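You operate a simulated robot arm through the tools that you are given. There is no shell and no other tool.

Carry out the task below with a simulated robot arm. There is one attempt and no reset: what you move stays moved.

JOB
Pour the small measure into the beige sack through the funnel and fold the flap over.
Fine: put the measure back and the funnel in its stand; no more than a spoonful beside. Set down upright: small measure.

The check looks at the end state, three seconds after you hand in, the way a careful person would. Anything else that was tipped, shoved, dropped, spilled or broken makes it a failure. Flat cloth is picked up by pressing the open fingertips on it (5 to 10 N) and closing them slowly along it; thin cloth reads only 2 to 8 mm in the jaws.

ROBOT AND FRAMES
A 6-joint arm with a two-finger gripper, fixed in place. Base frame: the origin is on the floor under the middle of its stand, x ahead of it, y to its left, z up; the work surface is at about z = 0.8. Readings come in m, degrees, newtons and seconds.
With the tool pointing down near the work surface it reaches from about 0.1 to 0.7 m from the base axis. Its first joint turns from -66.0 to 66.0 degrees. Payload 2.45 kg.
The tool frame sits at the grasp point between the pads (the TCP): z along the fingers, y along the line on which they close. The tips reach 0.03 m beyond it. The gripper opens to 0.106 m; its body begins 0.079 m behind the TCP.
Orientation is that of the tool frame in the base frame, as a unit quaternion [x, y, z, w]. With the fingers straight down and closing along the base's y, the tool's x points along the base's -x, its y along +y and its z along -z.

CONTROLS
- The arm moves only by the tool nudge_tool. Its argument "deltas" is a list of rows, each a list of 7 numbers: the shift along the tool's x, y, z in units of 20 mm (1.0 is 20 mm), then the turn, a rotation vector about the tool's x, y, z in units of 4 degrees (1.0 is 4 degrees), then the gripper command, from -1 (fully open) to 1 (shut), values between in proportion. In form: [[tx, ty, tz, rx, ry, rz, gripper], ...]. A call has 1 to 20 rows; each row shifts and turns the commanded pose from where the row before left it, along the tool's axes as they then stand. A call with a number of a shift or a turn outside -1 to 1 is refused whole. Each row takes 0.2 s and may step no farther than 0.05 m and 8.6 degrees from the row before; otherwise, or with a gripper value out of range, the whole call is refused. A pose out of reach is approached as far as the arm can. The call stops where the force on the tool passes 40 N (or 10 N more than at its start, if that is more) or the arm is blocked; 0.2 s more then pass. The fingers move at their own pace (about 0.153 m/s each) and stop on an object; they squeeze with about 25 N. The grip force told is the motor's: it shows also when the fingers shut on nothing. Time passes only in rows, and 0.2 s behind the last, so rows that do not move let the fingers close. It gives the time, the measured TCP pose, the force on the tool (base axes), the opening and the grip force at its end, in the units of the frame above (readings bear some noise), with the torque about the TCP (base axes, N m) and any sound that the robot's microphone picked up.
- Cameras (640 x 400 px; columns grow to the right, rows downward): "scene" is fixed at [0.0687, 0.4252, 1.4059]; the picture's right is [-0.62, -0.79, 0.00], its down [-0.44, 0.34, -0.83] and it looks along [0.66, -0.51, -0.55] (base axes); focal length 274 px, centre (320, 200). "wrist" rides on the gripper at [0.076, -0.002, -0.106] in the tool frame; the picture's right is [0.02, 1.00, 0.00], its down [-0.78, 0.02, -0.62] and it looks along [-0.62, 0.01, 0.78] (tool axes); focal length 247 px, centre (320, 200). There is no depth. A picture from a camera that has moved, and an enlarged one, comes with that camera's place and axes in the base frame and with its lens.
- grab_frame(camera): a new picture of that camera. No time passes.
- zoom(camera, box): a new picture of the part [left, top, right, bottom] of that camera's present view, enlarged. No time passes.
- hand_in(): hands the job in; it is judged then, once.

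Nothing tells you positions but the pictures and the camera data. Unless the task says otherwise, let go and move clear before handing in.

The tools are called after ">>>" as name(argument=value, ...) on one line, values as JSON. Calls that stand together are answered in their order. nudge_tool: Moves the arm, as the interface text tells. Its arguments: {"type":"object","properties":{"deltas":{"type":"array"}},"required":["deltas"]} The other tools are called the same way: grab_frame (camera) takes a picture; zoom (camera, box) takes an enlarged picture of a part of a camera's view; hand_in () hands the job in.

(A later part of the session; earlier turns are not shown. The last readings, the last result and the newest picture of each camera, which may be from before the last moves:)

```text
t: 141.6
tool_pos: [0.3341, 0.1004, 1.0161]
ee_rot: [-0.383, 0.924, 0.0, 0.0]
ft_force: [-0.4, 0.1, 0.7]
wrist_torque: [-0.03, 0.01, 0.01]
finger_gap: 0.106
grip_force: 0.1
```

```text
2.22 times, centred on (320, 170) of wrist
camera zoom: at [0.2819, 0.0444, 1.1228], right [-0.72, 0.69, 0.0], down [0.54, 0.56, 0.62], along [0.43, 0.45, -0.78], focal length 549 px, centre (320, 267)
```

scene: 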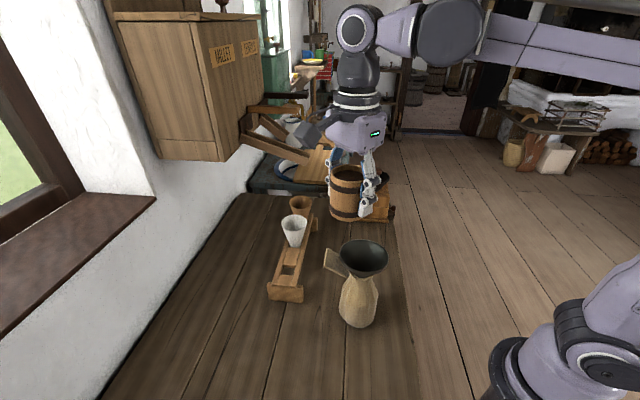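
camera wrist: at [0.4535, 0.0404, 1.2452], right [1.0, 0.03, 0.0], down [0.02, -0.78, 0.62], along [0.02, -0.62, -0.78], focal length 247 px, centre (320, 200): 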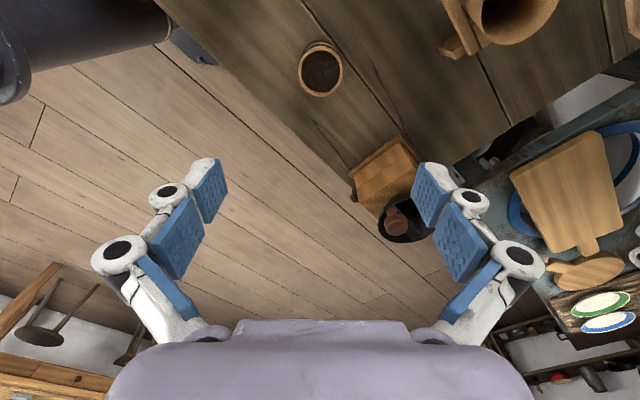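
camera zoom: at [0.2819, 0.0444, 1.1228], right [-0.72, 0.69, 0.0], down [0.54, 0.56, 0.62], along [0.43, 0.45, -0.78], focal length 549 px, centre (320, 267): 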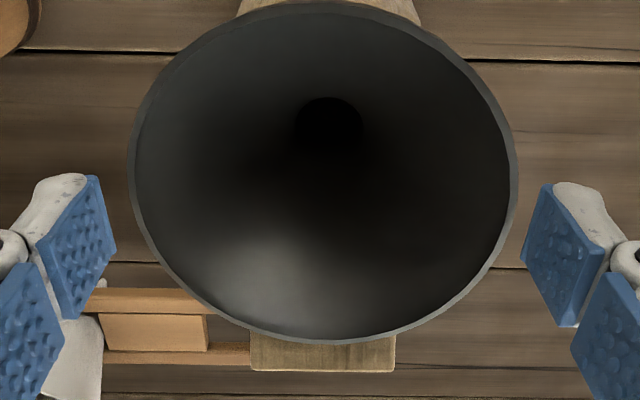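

>>> nudge_tool(deltas=[[0, 0.01, 0.15, 0, 0, 0, -1], [0, 0, 0.15, 0, 0, 0, -1], [0, 0, 0.1, 0, 0, 0, -1], [0, 0, 0, 0, 0, 0, -1]])

>>> nudge_tool(deltas=[[0, 0, 0.1, 0, 0, 0, -1], [0, 0, 0.1, 0, 0, 0, -1], [0, 0, 0, 0, 0, 0, -1]])

>>> zoom(camera="wrist", box=[190, 100, 450, 260])

```text
t: 142.6
tool_pos: [0.3337, 0.1011, 1.0079]
ee_rot: [-0.383, 0.924, 0.001, 0.001]
ft_force: [-0.2, -0.1, -1.0]
wrist_torque: [0.0, -0.04, 0.02]
finger_gap: 0.1057
grip_force: 0.0
```

```text
t: 143.4
tool_pos: [0.3333, 0.1009, 1.0045]
ee_rot: [-0.383, 0.924, -0.001, 0.0]
ft_force: [-1.0, -0.4, -0.7]
wrist_torque: [-0.03, 0.04, -0.02]
finger_gap: 0.1059
grip_force: 0.0
```

```text
2.46 times, centred on (320, 180) of wrist
camera zoom: at [0.2816, 0.045, 1.1111], right [-0.72, 0.69, 0.0], down [0.54, 0.57, 0.62], along [0.43, 0.45, -0.78], focal length 608 px, centre (320, 249)
```

zoom: 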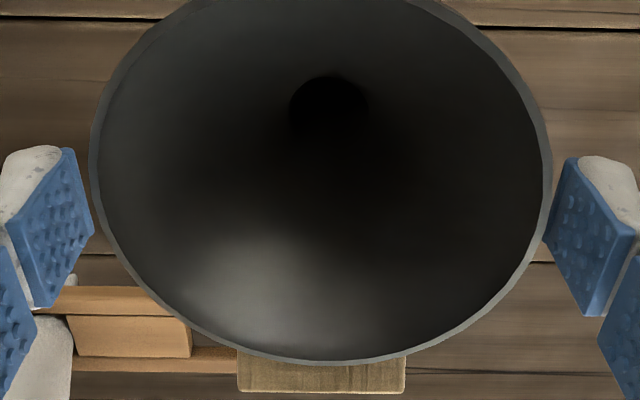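

>>> nudge_tool(deltas=[[0, 0, 0.1, 0, 0, 0, -1], [0, 0, 0.1, 0, 0, 0, -1], [0, 0, 0.1, 0, 0, 0, -1], [0, 0, 0, 0, 0, 0, -1]])

>>> nudge_tool(deltas=[[0, 0, 0.1, 0, 0, 0, -1], [0, 0, 0.1, 0, 0, 0, -1], [0, 0, 0, 0, 0, 0, -1]])

>>> zoom(camera="wrist", box=[190, 100, 450, 260])

```text
t: 144.4
tool_pos: [0.333, 0.1007, 1.0004]
ee_rot: [-0.382, 0.924, 0.0, 0.001]
ft_force: [0.3, 0.9, -0.2]
wrist_torque: [0.01, 0.02, 0.0]
finger_gap: 0.1059
grip_force: 0.1
```

```text
t: 145.2
tool_pos: [0.3329, 0.1007, 0.9948]
ee_rot: [-0.383, 0.924, 0.0, 0.001]
ft_force: [0.0, -0.2, 0.8]
wrist_torque: [0.0, -0.01, 0.0]
finger_gap: 0.106
grip_force: 0.0
```

```text
2.46 times, centred on (320, 180) of wrist
camera zoom: at [0.2812, 0.0444, 1.1014], right [-0.72, 0.69, 0.0], down [0.54, 0.56, 0.62], along [0.43, 0.45, -0.78], focal length 608 px, centre (320, 249)
```

zoom: 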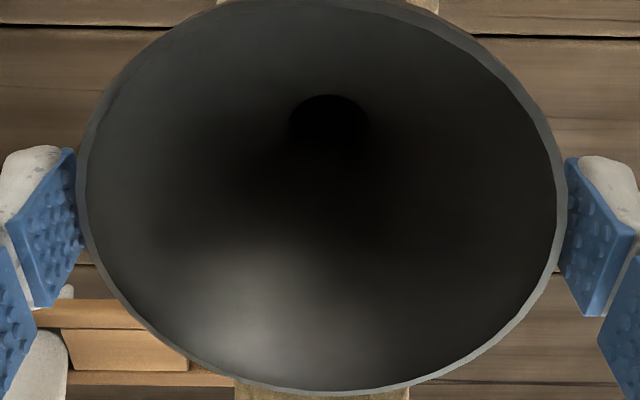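

>>> nudge_tool(deltas=[[0, 0, 0.1, 0, 0, 0, -1], [0, 0, 0, 0, 0, 0, -0.9], [0, 0, 0, 0, 0, 0, -0.8], [0, 0, 0, 0, 0, 0, -0.6], [0, 0, 0, 0, 0, 0, -0.4], [0, 0, 0, 0, 0, 0, 0], [0, 0, 0, 0, 0, 0, 0.2]])

>>> zoom(camera="wrist", box=[190, 60, 450, 260])

```text
t: 146.8
tool_pos: [0.3334, 0.1003, 0.9923]
ee_rot: [-0.383, 0.924, 0.001, 0.0]
ft_force: [-0.2, -0.5, 11.7]
wrist_torque: [-0.04, 0.04, 0.01]
finger_gap: 0.1002
grip_force: 25.2
```

```text
2.00 times, centred on (320, 160) of wrist
camera zoom: at [0.2816, 0.0442, 1.0998], right [-0.72, 0.69, 0.0], down [0.54, 0.57, 0.62], along [0.43, 0.45, -0.78], focal length 494 px, centre (320, 280)
```

zoom: 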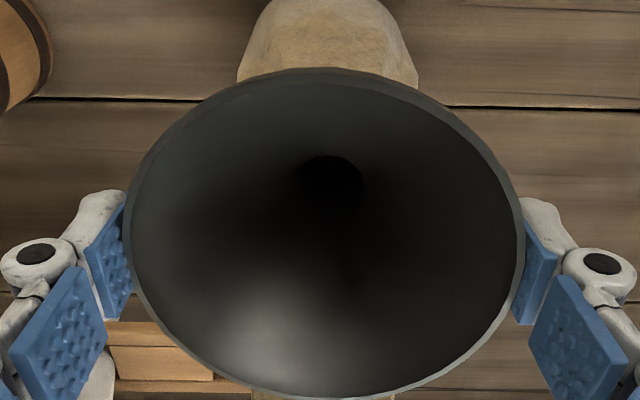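

Gripped at 0.1002. I'll lift slowly and verify that the sack stays put.

>>> nudge_tool(deltas=[[0, 0, -0.15, 0, 0, 0, 0.2], [0, 0, -0.25, 0, 0, 0, 0.2], [0, 0, -0.35, 0, 0, 0, 0.2], [0, 0, 0, 0, 0, 0, 0.2]])

>>> zoom(camera="scene", box=[310, 200, 410, 340])

```text
t: 147.8
tool_pos: [0.3326, 0.1007, 1.0071]
ee_rot: [-0.384, 0.924, 0.0, 0.0]
ft_force: [0.4, -0.3, -0.6]
wrist_torque: [-0.01, -0.05, -0.01]
finger_gap: 0.0996
grip_force: 25.1
```

```text
2.86 times, centred on (360, 270) of scene
camera zoom: at [0.0687, 0.4252, 1.4059], right [-0.62, -0.79, 0.0], down [-0.44, 0.34, -0.83], along [0.66, -0.51, -0.55], focal length 784 px, centre (206, 0)
```

zoom: 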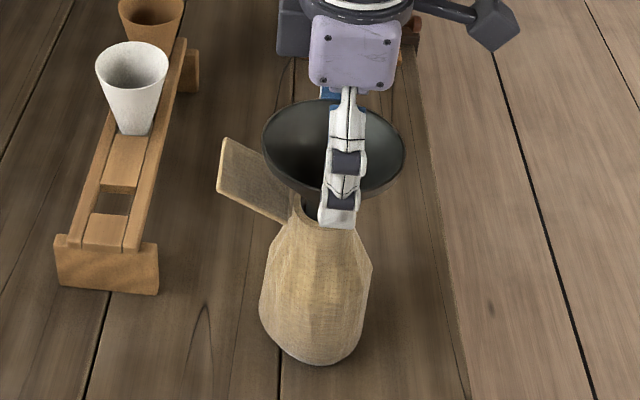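

>>> nudge_tool(deltas=[[0, 0, -0.5, 0, 0, 0, 0.2], [0, 0, -0.6, 0, 0, 0, 0.2], [0, 0, -0.8, 0, 0, 0, 0.2], [0, 0, -0.8, 0, 0, 0, 0.2], [0, 0, -0.9, 0, 0, 0, 0.2], [0, 0, -0.9, 0, 0, 0, 0.2], [0, 0, -0.9, 0, 0, 0, 0.2], [0, 0, -0.8, 0, 0, 0, 0.2], [0, 0, 0, 0, 0, 0, 0.2]])

>>> zoom(camera="scene", box=[300, 160, 420, 340])

>>> grab_frame(camera="wrist")

```text
t: 149.8
tool_pos: [0.3335, 0.1007, 1.1334]
ee_rot: [-0.382, 0.924, 0.001, 0.001]
ft_force: [0.0, 0.9, -0.5]
wrist_torque: [0.0, 0.01, 0.03]
finger_gap: 0.0996
grip_force: 25.3
```

```text
2.22 times, centred on (360, 250) of scene
camera zoom: at [0.0687, 0.4252, 1.4059], right [-0.62, -0.79, 0.0], down [-0.44, 0.34, -0.83], along [0.66, -0.51, -0.55], focal length 610 px, centre (231, 89)
```

zoom: 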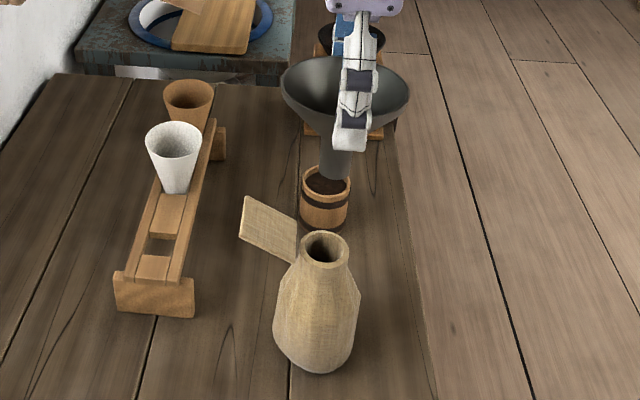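

```text
taken
camera wrist: at [0.2815, 0.0439, 1.2394], right [-0.72, 0.69, 0.0], down [0.54, 0.57, 0.62], along [0.43, 0.45, -0.78], focal length 247 px, centre (320, 200)
```

wrist: 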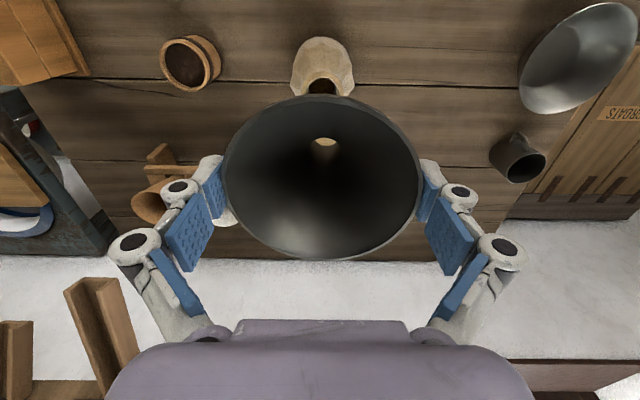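

The funnel is free and the sack is undisturbed and upright. I'll yaw back to -45° and carry the funnel to a viewing position near its slot.

>>> nudge_tool(deltas=[[0, 0, 0, 0, 0, 0.6, 0.2], [0, 0, 0, 0, 0, 1, 0.2], [0, 0, 0, 0, 0, 1, 0.2], [0, 0, 0, 0, 0, 1, 0.2], [0, 0, 0, 0, 0, 1, 0.2], [0, 0, 0, 0, 0, 1, 0.2], [0, 0, 0, 0, 0, 1, 0.2], [0, 0, 0, 0, 0, 1, 0.2], [0, 0, 0, 0, 0, 1, 0.2], [0, 0, 0, 0, 0, 1, 0.2], [0, 0, 0, 0, 0, 1, 0.2], [0, 0, 0, 0, 0, 0.6, 0.2], [0, 0, 0, 0, 0, 0, 0.2]])

>>> nudge_tool(deltas=[[0, 0, 0, 0, 0, 0.6, 0.2], [0, 0, 0, 0, 0, 1, 0.2], [0, 0, 0, 0, 0, 1, 0.2], [0, 0, 0, 0, 0, 1, 0.2], [0, 0, 0, 0, 0, 1, 0.2], [0, 0, 0, 0, 0, 1, 0.2], [0, 0, 0, 0, 0, 1, 0.2], [0, 0, 0, 0, 0, 1, 0.2], [0, 0, 0, 0, 0, 1, 0.2], [0, 0, 0, 0, 0, 1, 0.2], [0, 0, 0, 0, 0, 1, 0.2], [0, 0, 0, 0, 0, 0.5, 0.2], [0, 0, 0, 0, 0, 0, 0.2]])

```text
t: 152.6
tool_pos: [0.3346, 0.0997, 1.1305]
ee_rot: [-0.002, 1.0, 0.001, 0.0]
ft_force: [0.4, 0.1, -1.2]
wrist_torque: [0.0, -0.03, 0.02]
finger_gap: 0.0998
grip_force: 25.1
```

```text
t: 155.4
tool_pos: [0.3339, 0.1002, 1.1313]
ee_rot: [0.377, 0.926, 0.001, 0.001]
ft_force: [-0.2, -0.5, -0.7]
wrist_torque: [0.02, 0.01, -0.01]
finger_gap: 0.0999
grip_force: 25.2
```

>>> nudge_tool(deltas=[[-0.3, 0.5, 0, 0, 0, 0, 0.2], [-0.49, 0.85, 0, 0, 0, 0, 0.2], [-0.49, 0.85, 0, 0, 0, 0, 0.2], [-0.49, 0.85, 0, 0, 0, 0, 0.2], [-0.49, 0.85, 0, 0, 0, 0, 0.2], [-0.49, 0.85, 0, 0, 0, 0, 0.2], [-0.49, 0.85, 0, 0, 0, 0, 0.2], [-0.49, 0.85, 0, 0, 0, 0, 0.2], [-0.49, 0.85, 0, 0, 0, 0, 0.2], [-0.49, 0.85, 0, 0, 0, 0, 0.2], [-0.49, 0.85, 0, 0, 0, 0, 0.2], [-0.09, 0.12, 0, 0, 0, 0, 0.2], [0, 0, 0, 0, 0, 0, 0.2]])

>>> grab_frame(camera="wrist")

>>> grab_frame(camera="scene")

```text
t: 158.2
tool_pos: [0.5361, 0.1584, 1.1323]
ee_rot: [0.376, 0.927, 0.001, 0.0]
ft_force: [1.6, 0.3, -0.4]
wrist_torque: [0.0, 0.01, 0.02]
finger_gap: 0.0994
grip_force: 24.9
```

```text
taken
camera wrist: at [0.4805, 0.2093, 1.2385], right [0.68, 0.73, 0.0], down [0.57, -0.53, 0.62], along [0.46, -0.42, -0.78], focal length 247 px, centre (320, 200)
```

wrist: 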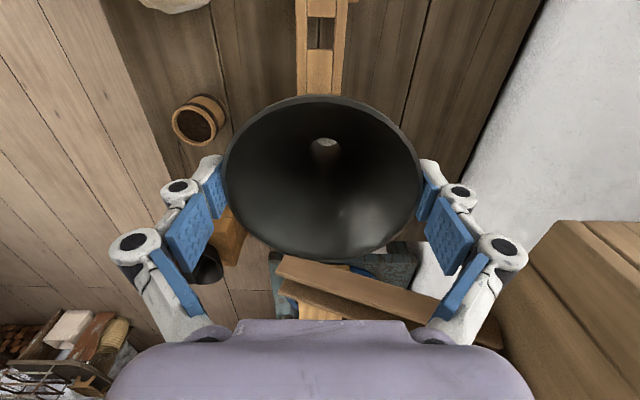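

```text
taken
```

scene: 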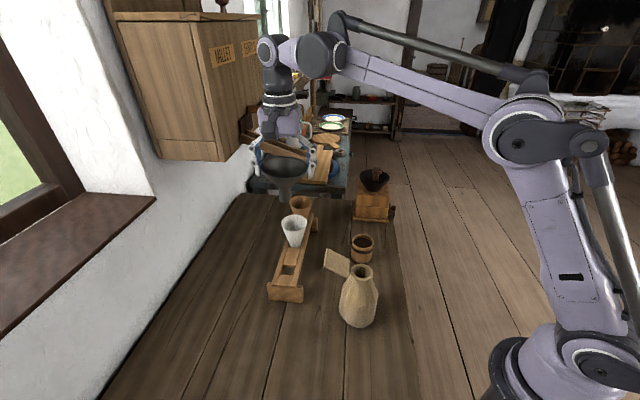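

>>> zoom(camera="wrist", box=[280, 0, 370, 100])

>>> zoom(camera="wrist", box=[200, 60, 440, 270])

```text
4.00 times, centred on (325, 50) of wrist
camera zoom: at [0.4805, 0.2093, 1.2385], right [0.68, 0.73, 0.0], down [0.57, -0.53, 0.62], along [0.46, -0.42, -0.78], focal length 988 px, centre (300, 800)
```

zoom: 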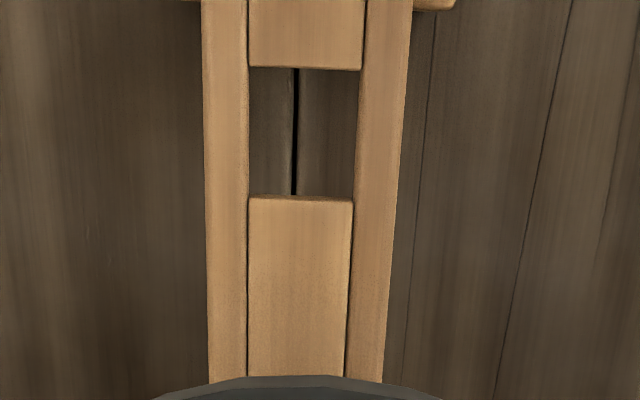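

```text
1.90 times, centred on (320, 165) of wrist
camera zoom: at [0.4805, 0.2093, 1.2385], right [0.68, 0.73, 0.0], down [0.57, -0.53, 0.62], along [0.46, -0.42, -0.78], focal length 470 px, centre (320, 267)
```

zoom: 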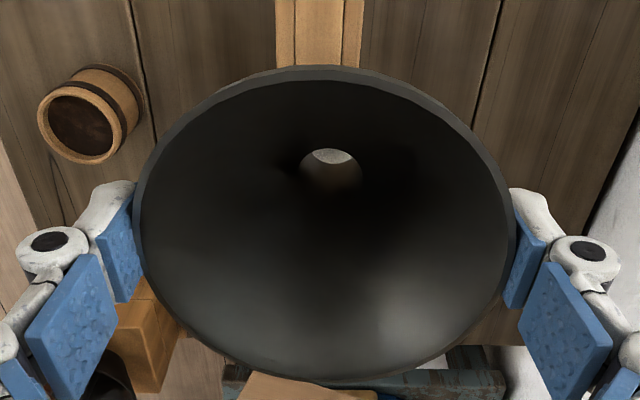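

The slot is about 33 mm square, with its centre at about +46.7 mm in tool x. The spout looks offset sideways by a few mm, suggesting the funnel is slightly tilted in the grip. I'll check that in the scene view.

>>> zoom(camera="scene", box=[240, 120, 330, 220])

>>> zoom(camera="wrist", box=[290, 120, 360, 180])

```text
4.00 times, centred on (285, 170) of scene
camera zoom: at [0.0687, 0.4252, 1.4059], right [-0.62, -0.79, 0.0], down [-0.44, 0.34, -0.83], along [0.66, -0.51, -0.55], focal length 1098 px, centre (460, 320)
```

zoom: 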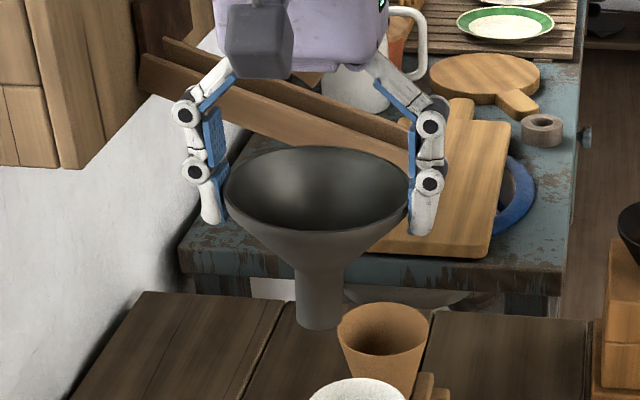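

```text
6.67 times, centred on (325, 150) of wrist
camera zoom: at [0.4805, 0.2093, 1.2385], right [0.68, 0.73, 0.0], down [0.57, -0.53, 0.62], along [0.46, -0.42, -0.78], focal length 1646 px, centre (287, 533)
```

zoom: 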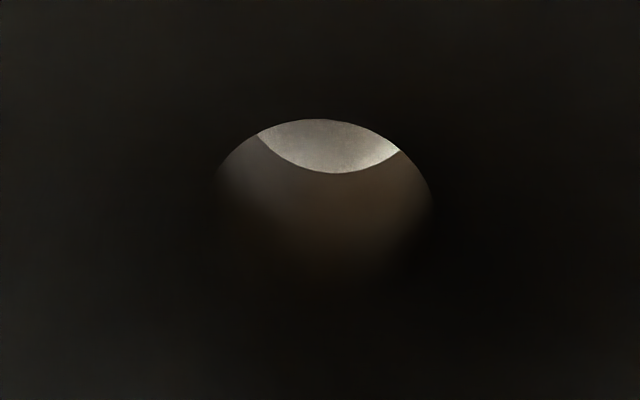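

Both views agree: the funnel leans about 3.2° in the grip, spout toward +tool y. I'll compensate with a small roll, centre over the slot, and re-measure before lowering.

>>> nudge_tool(deltas=[[0, 0, 0, 0.8, 0, 0, 0.2], [0.4, 0, 0, 0, 0, 0, 0.2], [0.6, 0, 0, 0, 0, 0, 0.2], [0.6, 0, 0, 0, 0, 0, 0.2], [0.5, -0.02, 0, 0, 0, 0, 0.2], [0.285, 0, 0, 0, 0, 0, 0.2], [0, 0, 0, 0, 0, 0, 0.2]])

>>> zoom(camera="scene", box=[230, 130, 340, 310])

>>> zoom(camera="wrist", box=[200, 60, 440, 270])

```text
t: 159.8
tool_pos: [0.5015, 0.1906, 1.1325]
ee_rot: [0.376, 0.926, -0.025, -0.01]
ft_force: [-0.6, 0.0, -0.6]
wrist_torque: [0.04, 0.02, -0.03]
finger_gap: 0.0998
grip_force: 25.6
```

```text
2.22 times, centred on (285, 220) of scene
camera zoom: at [0.0687, 0.4252, 1.4059], right [-0.62, -0.79, 0.0], down [-0.44, 0.34, -0.83], along [0.66, -0.51, -0.55], focal length 610 px, centre (398, 156)
```

zoom: 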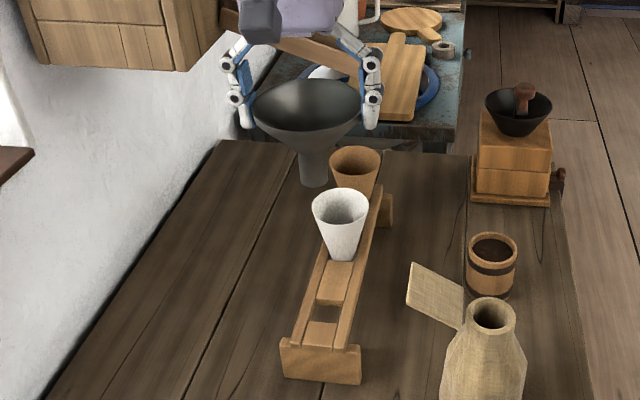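

```text
1.90 times, centred on (320, 165) of wrist
camera zoom: at [0.4516, 0.2453, 1.239], right [0.68, 0.73, -0.05], down [0.6, -0.51, 0.62], along [0.43, -0.45, -0.78], focal length 470 px, centre (320, 267)
```

zoom: 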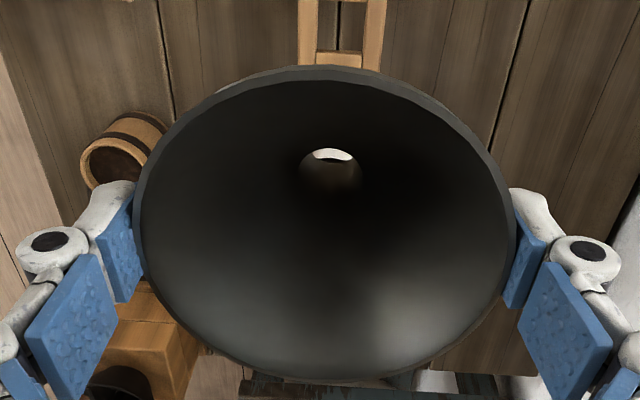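

The funnel is upright now and over the slot. I'll descend along the vertical.

>>> nudge_tool(deltas=[[0, 0.045, 0.8, 0, 0, 0, 0.2], [0, 0.045, 0.8, 0, 0, 0, 0.2], [0, 0.045, 0.8, 0, 0, 0, 0.2], [0, 0.045, 0.8, 0, 0, 0, 0.2], [0, 0.045, 0.8, 0, 0, 0, 0.2], [0, 0.045, 0.8, 0, 0, 0, 0.2], [0, 0.045, 0.8, 0, 0, 0, 0.2], [0, 0.045, 0.8, 0, 0, 0, 0.2], [0, 0, 0, 0, 0, 0, 0.2]])

>>> zoom(camera="scene", box=[240, 180, 340, 310])

>>> zoom(camera="wrist", box=[200, 20, 440, 270])

```text
t: 161.8
tool_pos: [0.5023, 0.1907, 1.0042]
ee_rot: [0.376, 0.926, -0.025, -0.01]
ft_force: [0.3, 0.0, -0.7]
wrist_torque: [-0.02, -0.04, 0.02]
finger_gap: 0.0997
grip_force: 24.3
```

```text
3.08 times, centred on (290, 245) of scene
camera zoom: at [0.0687, 0.4252, 1.4059], right [-0.62, -0.79, 0.0], down [-0.44, 0.34, -0.83], along [0.66, -0.51, -0.55], focal length 844 px, centre (412, 62)
```

zoom: 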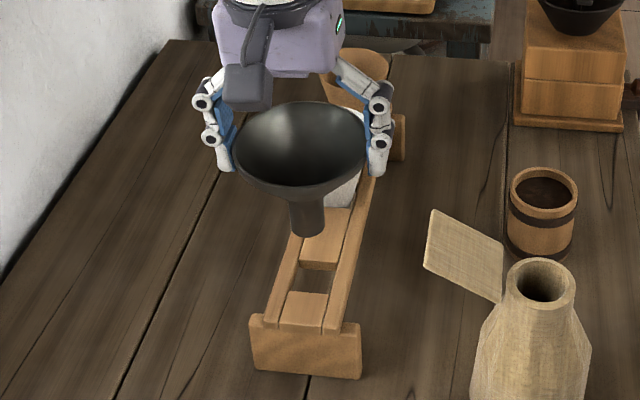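

```text
1.60 times, centred on (320, 145) of wrist
camera zoom: at [0.4512, 0.2466, 1.111], right [0.68, 0.73, -0.05], down [0.6, -0.51, 0.62], along [0.43, -0.45, -0.78], focal length 395 px, centre (320, 288)
```

zoom: 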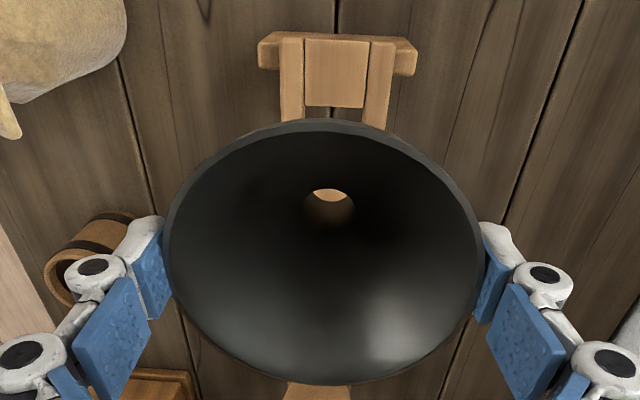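

>>> nudge_tool(deltas=[[0, 0.034, 0.6, 0, 0, 0, 0.2], [0, 0.034, 0.6, 0, 0, 0, 0.2], [0, 0.034, 0.6, 0, 0, 0, 0.2], [0, 0, 0, 0, 0, 0, 0.2]])

>>> zoom(camera="scene", box=[260, 220, 325, 305])

>>> zoom(camera="wrist", box=[200, 20, 440, 270])

```text
t: 162.8
tool_pos: [0.5013, 0.1901, 0.9688]
ee_rot: [0.376, 0.926, -0.025, -0.01]
ft_force: [0.6, 0.2, -1.4]
wrist_torque: [0.0, 0.0, 0.01]
finger_gap: 0.1
grip_force: 25.7
```

```text
4.71 times, centred on (292, 262) of scene
camera zoom: at [0.0687, 0.4252, 1.4059], right [-0.62, -0.79, 0.0], down [-0.44, 0.34, -0.83], along [0.66, -0.51, -0.55], focal length 1291 px, centre (449, -94)
```

zoom: 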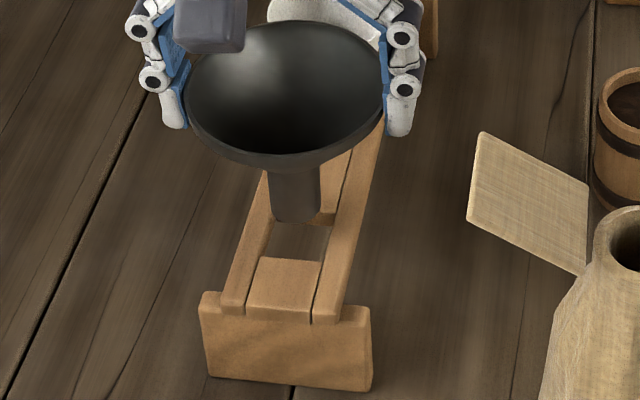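

```text
1.60 times, centred on (320, 145) of wrist
camera zoom: at [0.4507, 0.2458, 1.0752], right [0.68, 0.73, -0.05], down [0.6, -0.51, 0.62], along [0.43, -0.45, -0.78], focal length 395 px, centre (320, 288)
```

zoom: 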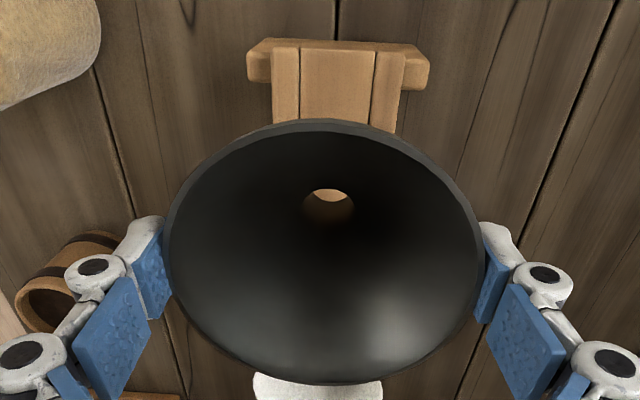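

The spout is lined up sideways. The scene view and the original pose both suggest moving about 2 mm toward the near end. I'll make that small shift and lower in small steps while watching the force.

>>> nudge_tool(deltas=[[0.1, 0.035, 0, 0, 0, 0, 0.2], [0, 0.014, 0.25, 0, 0, 0, 0.2], [0, 0.014, 0.25, 0, 0, 0, 0.2], [0, 0.014, 0.25, 0, 0, 0, 0.2], [0, 0, 0, 0, 0, 0, 0.2]])

>>> zoom(camera="scene", box=[260, 220, 325, 305])

```text
t: 164.0
tool_pos: [0.5008, 0.1934, 0.9541]
ee_rot: [0.376, 0.926, -0.025, -0.01]
ft_force: [0.5, -0.3, -1.0]
wrist_torque: [0.02, 0.0, 0.02]
finger_gap: 0.0995
grip_force: 24.5
```

```text
4.71 times, centred on (292, 262) of scene
camera zoom: at [0.0687, 0.4252, 1.4059], right [-0.62, -0.79, 0.0], down [-0.44, 0.34, -0.83], along [0.66, -0.51, -0.55], focal length 1291 px, centre (449, -94)
```

zoom: 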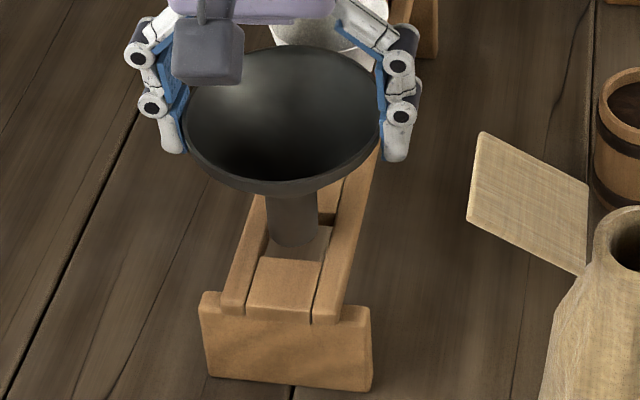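

>>> zoom(camera="scene", box=[272, 252, 308, 282])

>>> zoom(camera="wrist", box=[290, 120, 360, 180])

```text
13.33 times, centred on (290, 267) of scene
camera zoom: at [0.0687, 0.4252, 1.4059], right [-0.62, -0.79, 0.0], down [-0.44, 0.34, -0.83], along [0.66, -0.51, -0.55], focal length 3658 px, centre (720, -693)
```

zoom: 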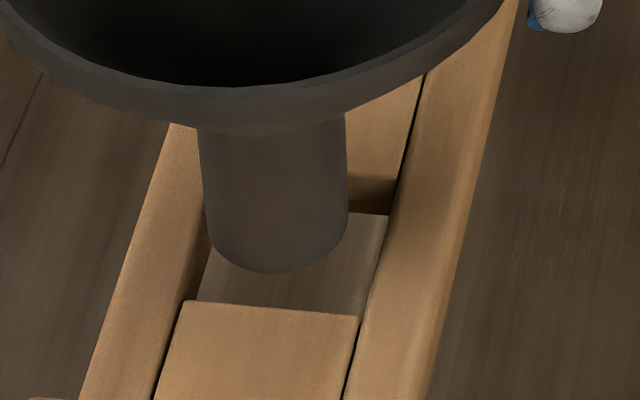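

```text
6.67 times, centred on (325, 150) of wrist
camera zoom: at [0.4502, 0.2488, 1.06], right [0.68, 0.73, -0.05], down [0.6, -0.51, 0.62], along [0.43, -0.45, -0.78], focal length 1646 px, centre (287, 533)
```

zoom: 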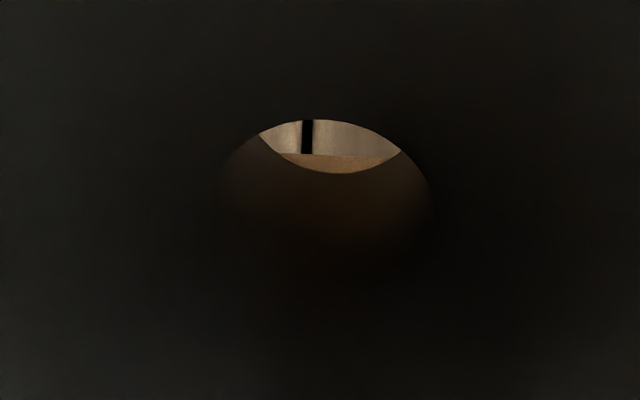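

The spout is about 2 mm left of the slot centre here, which is +tool y. I'll correct that and continue down.

>>> nudge_tool(deltas=[[0, -0.09, 0, 0, 0, 0, 0.2], [0, 0, 0, 0, 0, 0, 0.2]])

>>> zoom(camera="scene", box=[272, 252, 308, 282])

```text
t: 164.6
tool_pos: [0.5001, 0.1902, 0.9535]
ee_rot: [0.376, 0.926, -0.025, -0.01]
ft_force: [-0.3, -0.3, -0.5]
wrist_torque: [-0.02, -0.01, 0.01]
finger_gap: 0.0998
grip_force: 24.9
```

```text
13.33 times, centred on (290, 267) of scene
camera zoom: at [0.0687, 0.4252, 1.4059], right [-0.62, -0.79, 0.0], down [-0.44, 0.34, -0.83], along [0.66, -0.51, -0.55], focal length 3658 px, centre (720, -693)
```

zoom: 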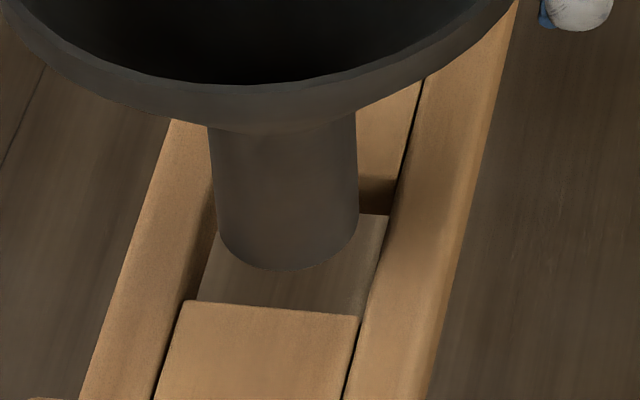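

Centred. Lowering in small steps.

>>> nudge_tool(deltas=[[0, 0.011, 0.2, 0, 0, 0, 0.2], [0, 0.011, 0.2, 0, 0, 0, 0.2], [0, 0.011, 0.2, 0, 0, 0, 0.2], [0, 0, 0, 0, 0, 0, 0.2]])

>>> zoom(camera="scene", box=[262, 242, 318, 292])

```text
t: 165.6
tool_pos: [0.4995, 0.1912, 0.9419]
ee_rot: [0.376, 0.926, -0.025, -0.011]
ft_force: [-0.8, -0.2, -1.8]
wrist_torque: [-0.01, 0.0, -0.03]
finger_gap: 0.0996
grip_force: 25.0
```

```text
8.00 times, centred on (290, 267) of scene
camera zoom: at [0.0687, 0.4252, 1.4059], right [-0.62, -0.79, 0.0], down [-0.44, 0.34, -0.83], along [0.66, -0.51, -0.55], focal length 2195 px, centre (560, -336)
```

zoom: 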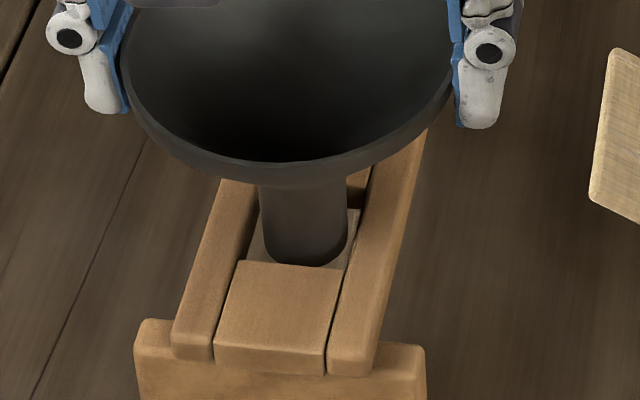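

>>> nudge_tool(deltas=[[0, 0.011, 0.2, 0, 0, 0, 0.2], [0, 0.011, 0.2, 0, 0, 0, 0.2], [0, 0.011, 0.2, 0, 0, 0, 0.2], [0, 0, 0, 0, 0, 0, 0.2]])

>>> zoom(camera="scene", box=[262, 242, 318, 292])

```text
t: 166.6
tool_pos: [0.4992, 0.191, 0.9285]
ee_rot: [0.376, 0.926, -0.025, -0.01]
ft_force: [0.0, 0.0, -1.1]
wrist_torque: [-0.02, 0.01, 0.0]
finger_gap: 0.0998
grip_force: 25.2
```

```text
8.00 times, centred on (290, 267) of scene
camera zoom: at [0.0687, 0.4252, 1.4059], right [-0.62, -0.79, 0.0], down [-0.44, 0.34, -0.83], along [0.66, -0.51, -0.55], focal length 2195 px, centre (560, -336)
```

zoom: 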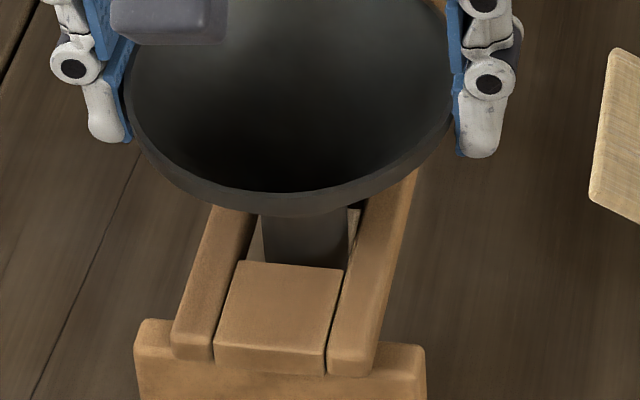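

>>> nudge_tool(deltas=[[0, 0.008, 0.15, 0, 0, 0, 0.2], [0, 0.008, 0.15, 0, 0, 0, 0.2], [0, 0.006, 0.1, 0, 0, 0, 0.2], [0, 0.006, 0.1, 0, 0, 0, 0.2], [0, 0, 0, 0, 0, 0, 0.2]])

>>> nudge_tool(deltas=[[0, 0.005, 0.1, 0, 0, 0, 0.2], [0, 0.005, 0.1, 0, 0, 0, 0.2], [0, 0, 0, 0, 0, 0, 0.2]])

>>> zoom(camera="scene", box=[262, 242, 318, 292])

```text
t: 167.8
tool_pos: [0.4995, 0.1903, 0.9184]
ee_rot: [0.376, 0.926, -0.026, -0.01]
ft_force: [1.1, -0.2, -0.2]
wrist_torque: [-0.01, -0.03, 0.03]
finger_gap: 0.0997
grip_force: 25.0
```

```text
t: 168.6
tool_pos: [0.4996, 0.1914, 0.9153]
ee_rot: [0.376, 0.926, -0.025, -0.009]
ft_force: [0.4, 0.4, -0.3]
wrist_torque: [0.03, -0.02, 0.0]
finger_gap: 0.0997
grip_force: 24.5
```

```text
8.00 times, centred on (290, 267) of scene
camera zoom: at [0.0687, 0.4252, 1.4059], right [-0.62, -0.79, 0.0], down [-0.44, 0.34, -0.83], along [0.66, -0.51, -0.55], focal length 2195 px, centre (560, -336)
```

zoom: 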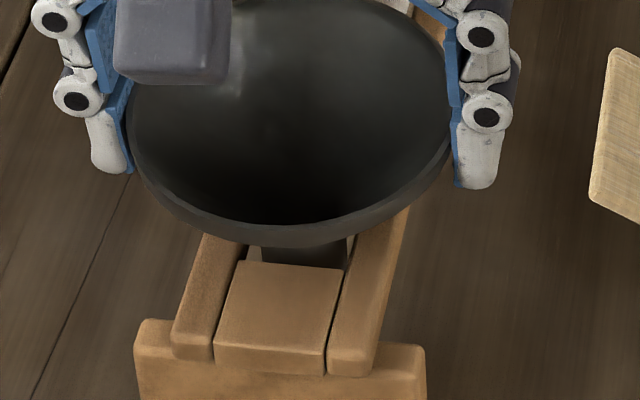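

>>> nudge_tool(deltas=[[0, 0.005, 0.1, 0, 0, 0, 0.2], [0, 0, 0, 0, 0, 0, 0.2]])

>>> nudge_tool(deltas=[[0, 0.005, 0.1, 0, 0, 0, 0.2], [0, 0, 0, 0, 0, 0, 0.2]])

```text
t: 169.2
tool_pos: [0.5003, 0.1911, 0.9136]
ee_rot: [0.376, 0.926, -0.024, -0.011]
ft_force: [-2.5, 3.2, 4.0]
wrist_torque: [0.08, 0.03, 0.03]
finger_gap: 0.1
grip_force: 25.1
```

```text
t: 169.8
tool_pos: [0.5006, 0.1896, 0.9102]
ee_rot: [0.376, 0.926, -0.027, -0.01]
ft_force: [-7.8, 3.0, 10.3]
wrist_torque: [0.02, 0.2, -0.02]
finger_gap: 0.0999
grip_force: 24.8
```

Contact has begun with a sideways push toward +tool x. I'll raise 2 mm, shift 2 mm that way and lower again so it seats evenly.

>>> nudge_tool(deltas=[[0, -0.008, -0.15, 0, 0, 0, 0.2], [0.1, 0, 0, 0, 0, 0, 0.2], [0, 0.005, 0.1, 0, 0, 0, 0.2], [0, 0, 0, 0, 0, 0, 0.2]])

>>> nudge_tool(deltas=[[0, 0.003, 0.05, 0, 0, 0, 0.2], [0, 0, 0, 0, 0, 0, 0.2]])

```text
t: 170.8
tool_pos: [0.4983, 0.1925, 0.9124]
ee_rot: [0.376, 0.926, -0.025, -0.01]
ft_force: [4.8, -4.4, 7.3]
wrist_torque: [-0.12, -0.12, 0.01]
finger_gap: 0.0996
grip_force: 24.5
```

```text
t: 171.4
tool_pos: [0.4982, 0.1937, 0.9114]
ee_rot: [0.375, 0.927, -0.025, -0.01]
ft_force: [2.0, -3.7, 4.1]
wrist_torque: [-0.07, -0.11, -0.01]
finger_gap: 0.0995
grip_force: 25.0
```

>>> nudge_tool(deltas=[[-0.03, 0, 0, 0, 0, 0, 0.2], [0, 0.003, 0.06, 0, 0, 0, 0.2], [0, 0, 0, 0, 0, 0, 0.2]])

>>> zoom(camera="scene", box=[262, 232, 318, 292])

>>> zoom(camera="wrist", box=[200, 20, 440, 270])

```text
t: 172.2
tool_pos: [0.4993, 0.1925, 0.9104]
ee_rot: [0.376, 0.926, -0.025, -0.01]
ft_force: [-5.1, -1.0, 6.7]
wrist_torque: [0.05, 0.1, 0.06]
finger_gap: 0.1
grip_force: 25.0
```

```text
6.67 times, centred on (290, 262) of scene
camera zoom: at [0.0684, 0.4251, 1.4059], right [-0.62, -0.79, 0.0], down [-0.44, 0.34, -0.83], along [0.66, -0.51, -0.55], focal length 1829 px, centre (520, -213)
```

zoom: 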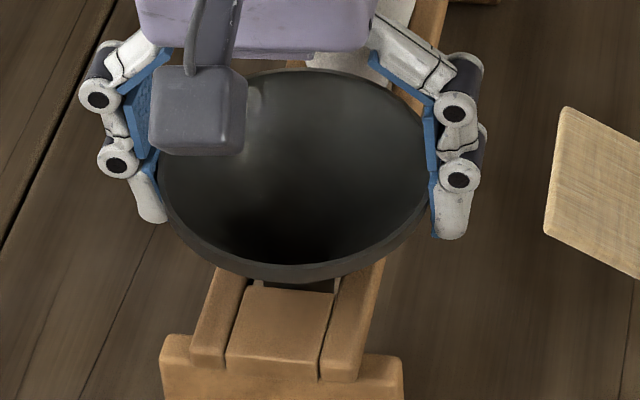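

```text
1.60 times, centred on (320, 145) of wrist
camera zoom: at [0.4479, 0.2482, 1.0163], right [0.68, 0.73, -0.05], down [0.6, -0.51, 0.62], along [0.43, -0.45, -0.78], focal length 395 px, centre (320, 288)
```

zoom: 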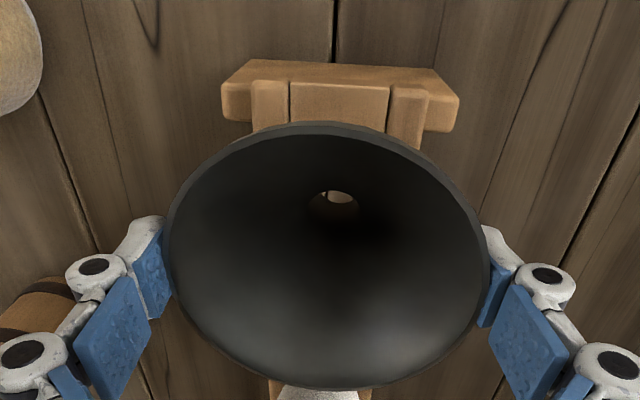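

The rim is now at its original height (≈0.9175), so the funnel is seated in its slot. I'll release gently.

>>> nudge_tool(deltas=[[0, 0, 0, 0, 0, 0, -0.5], [0, 0, 0, 0, 0, 0, -0.86], [0, 0, 0, 0, 0, 0, -0.9], [0, 0, 0, 0, 0, 0, -0.95], [0, 0, 0, 0, 0, 0, -1], [0, 0, 0, 0, 0, 0, -1]])

>>> zoom(camera="wrist", box=[190, 60, 450, 260])

>>> zoom(camera="scene", box=[262, 232, 318, 292])

```text
t: 173.6
tool_pos: [0.4991, 0.1915, 0.9104]
ee_rot: [0.377, 0.926, -0.025, -0.01]
ft_force: [0.0, 0.7, -0.3]
wrist_torque: [-0.01, 0.01, -0.02]
finger_gap: 0.1061
grip_force: 0.1
```

```text
2.00 times, centred on (320, 160) of wrist
camera zoom: at [0.4484, 0.2482, 1.0163], right [0.68, 0.73, -0.05], down [0.6, -0.51, 0.62], along [0.43, -0.45, -0.78], focal length 494 px, centre (320, 280)
```

zoom: 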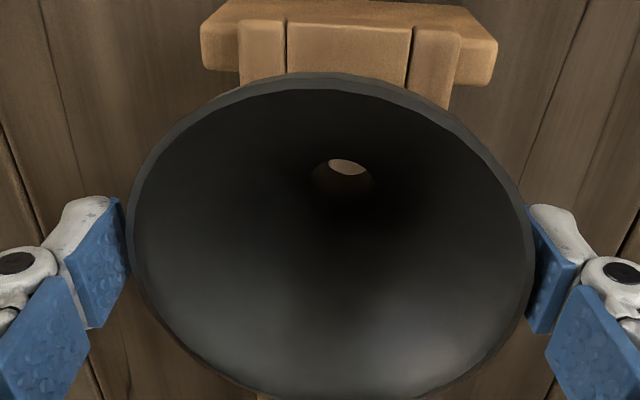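

```text
6.67 times, centred on (290, 262) of scene
camera zoom: at [0.0687, 0.4252, 1.4059], right [-0.62, -0.79, 0.0], down [-0.44, 0.34, -0.83], along [0.66, -0.51, -0.55], focal length 1829 px, centre (520, -213)
```

zoom: 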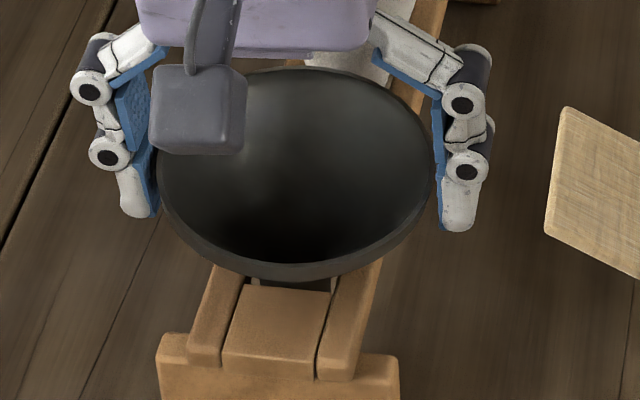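

Released, and the funnel is standing in the slot. I'll centre the open fingers around the rim, then withdraw along the tool axis.

>>> nudge_tool(deltas=[[0, 0.08, 0, 0, 0, 0, -1], [0, 0, -0.1, 0, 0, 0, -1], [0, 0, -0.1, 0, 0, 0, -1], [0, 0, 0, 0, 0, 0, -1]])

>>> zoom(camera="wrist", box=[190, 60, 450, 260])

```text
t: 174.6
tool_pos: [0.5004, 0.1936, 0.9131]
ee_rot: [0.377, 0.926, -0.025, -0.009]
ft_force: [-0.2, 0.1, 0.8]
wrist_torque: [-0.02, 0.01, 0.03]
finger_gap: 0.106
grip_force: 0.0
```

```text
2.00 times, centred on (320, 160) of wrist
camera zoom: at [0.4494, 0.2487, 1.0203], right [0.68, 0.73, -0.05], down [0.6, -0.51, 0.62], along [0.43, -0.45, -0.78], focal length 494 px, centre (320, 280)
```

zoom: 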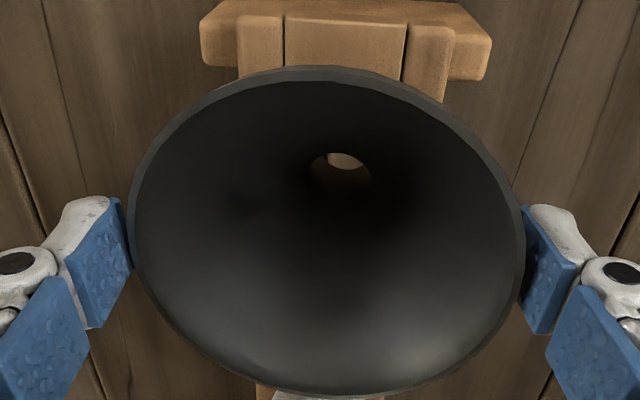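

>>> nudge_tool(deltas=[[0, 0.02, -0.1, 0, 0, 0, -1], [0, 0, -0.15, 0, 0, 0, -1], [0, 0, -0.2, 0, 0, 0, -1], [0, 0, -0.3, 0, 0, 0, -1], [0, 0, 0, 0, 0, 0, -1]])

>>> zoom(camera="wrist", box=[190, 60, 450, 260])

```text
t: 175.8
tool_pos: [0.5002, 0.1947, 0.9299]
ee_rot: [0.376, 0.926, -0.025, -0.01]
ft_force: [-0.6, -0.5, -0.2]
wrist_torque: [0.03, -0.01, 0.02]
finger_gap: 0.1057
grip_force: 0.2
```

```text
2.00 times, centred on (320, 160) of wrist
camera zoom: at [0.4506, 0.2502, 1.0356], right [0.68, 0.73, -0.05], down [0.6, -0.51, 0.62], along [0.43, -0.45, -0.78], focal length 494 px, centre (320, 280)
```

zoom: 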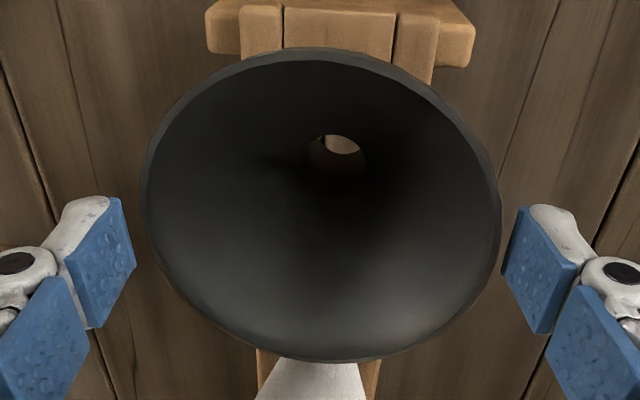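

Clear. I'll raise and level the tool, then check how the funnel sits.

>>> nudge_tool(deltas=[[0, 0, -0.6, 0, 0, 0, -1], [0, 0, -0.8, 0, 0, 0, -1], [0, 0, -0.9, 0, 0, 0, -1], [0, 0, -0.9, 0, 0, 0, -1], [0, 0, -0.9, -0.8, 0, 0, -1], [0, 0, -0.9, 0, 0, 0, -1], [0, 0, -0.9, 0, 0, 0, -1], [0, 0, 0, 0, 0, 0, -1]])

>>> grab_frame(camera="wrist")

>>> zoom(camera="scene", box=[240, 170, 400, 340])

>>> zoom(camera="scene", box=[255, 235, 320, 305])

```text
t: 177.6
tool_pos: [0.5038, 0.1961, 1.047]
ee_rot: [0.376, 0.926, 0.0, 0.001]
ft_force: [0.4, 0.8, -0.1]
wrist_torque: [0.02, -0.04, 0.0]
finger_gap: 0.1061
grip_force: 0.1
```

```text
taken
camera wrist: at [0.4484, 0.2481, 1.1528], right [0.68, 0.73, 0.0], down [0.57, -0.53, 0.62], along [0.46, -0.42, -0.78], focal length 247 px, centre (320, 200)
```

wrist: 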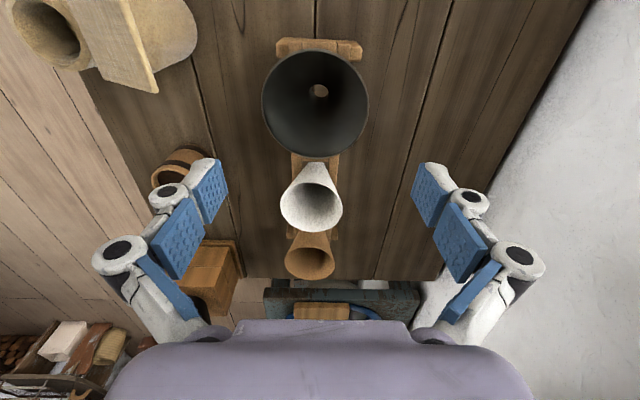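

```text
2.35 times, centred on (320, 255) of scene
camera zoom: at [0.0687, 0.4252, 1.4059], right [-0.62, -0.79, 0.0], down [-0.44, 0.34, -0.83], along [0.66, -0.51, -0.55], focal length 646 px, centre (320, 71)
```

zoom: 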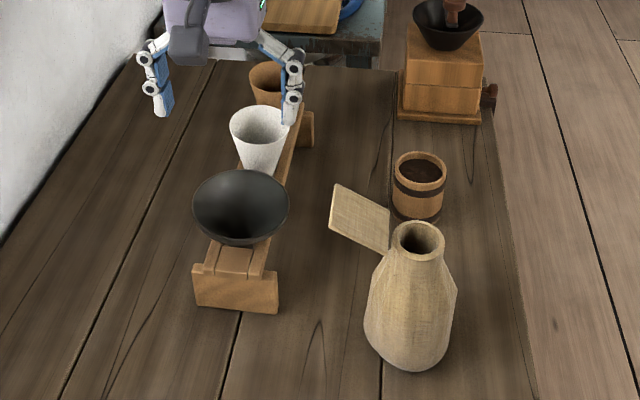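

```text
5.71 times, centred on (288, 270) of scene
camera zoom: at [0.0687, 0.4252, 1.4059], right [-0.62, -0.79, 0.0], down [-0.44, 0.34, -0.83], along [0.66, -0.51, -0.55], focal length 1568 px, centre (506, -200)
```

zoom: 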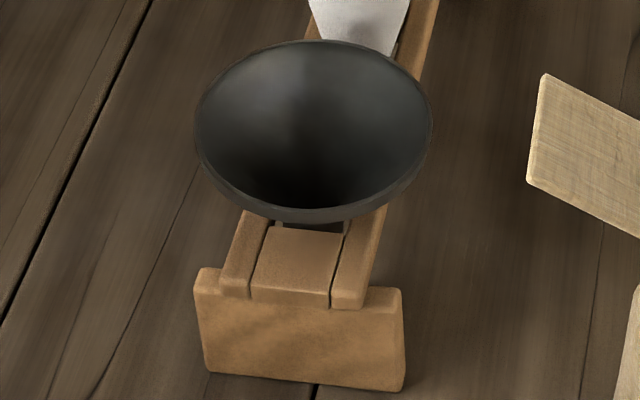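

>>> zoom(camera="scene", box=[260, 185, 330, 310])

>>> zoom(camera="wrist", box=[240, 20, 400, 180])

```text
3.20 times, centred on (295, 248) of scene
camera zoom: at [0.0687, 0.4252, 1.4059], right [-0.62, -0.79, 0.0], down [-0.44, 0.34, -0.83], along [0.66, -0.51, -0.55], focal length 878 px, centre (400, 48)
```

zoom: 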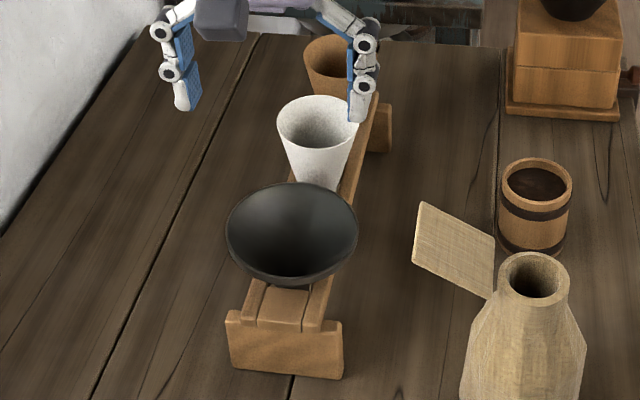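

```text
2.50 times, centred on (320, 100) of wrist
camera zoom: at [0.4484, 0.2481, 1.1528], right [0.68, 0.73, 0.0], down [0.57, -0.53, 0.62], along [0.46, -0.42, -0.78], focal length 617 px, centre (320, 450)
```

zoom: 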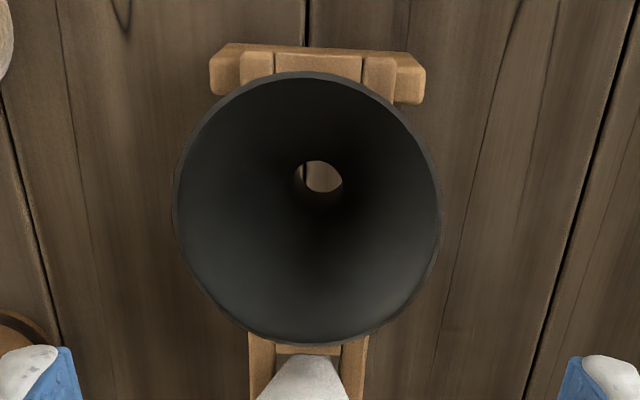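

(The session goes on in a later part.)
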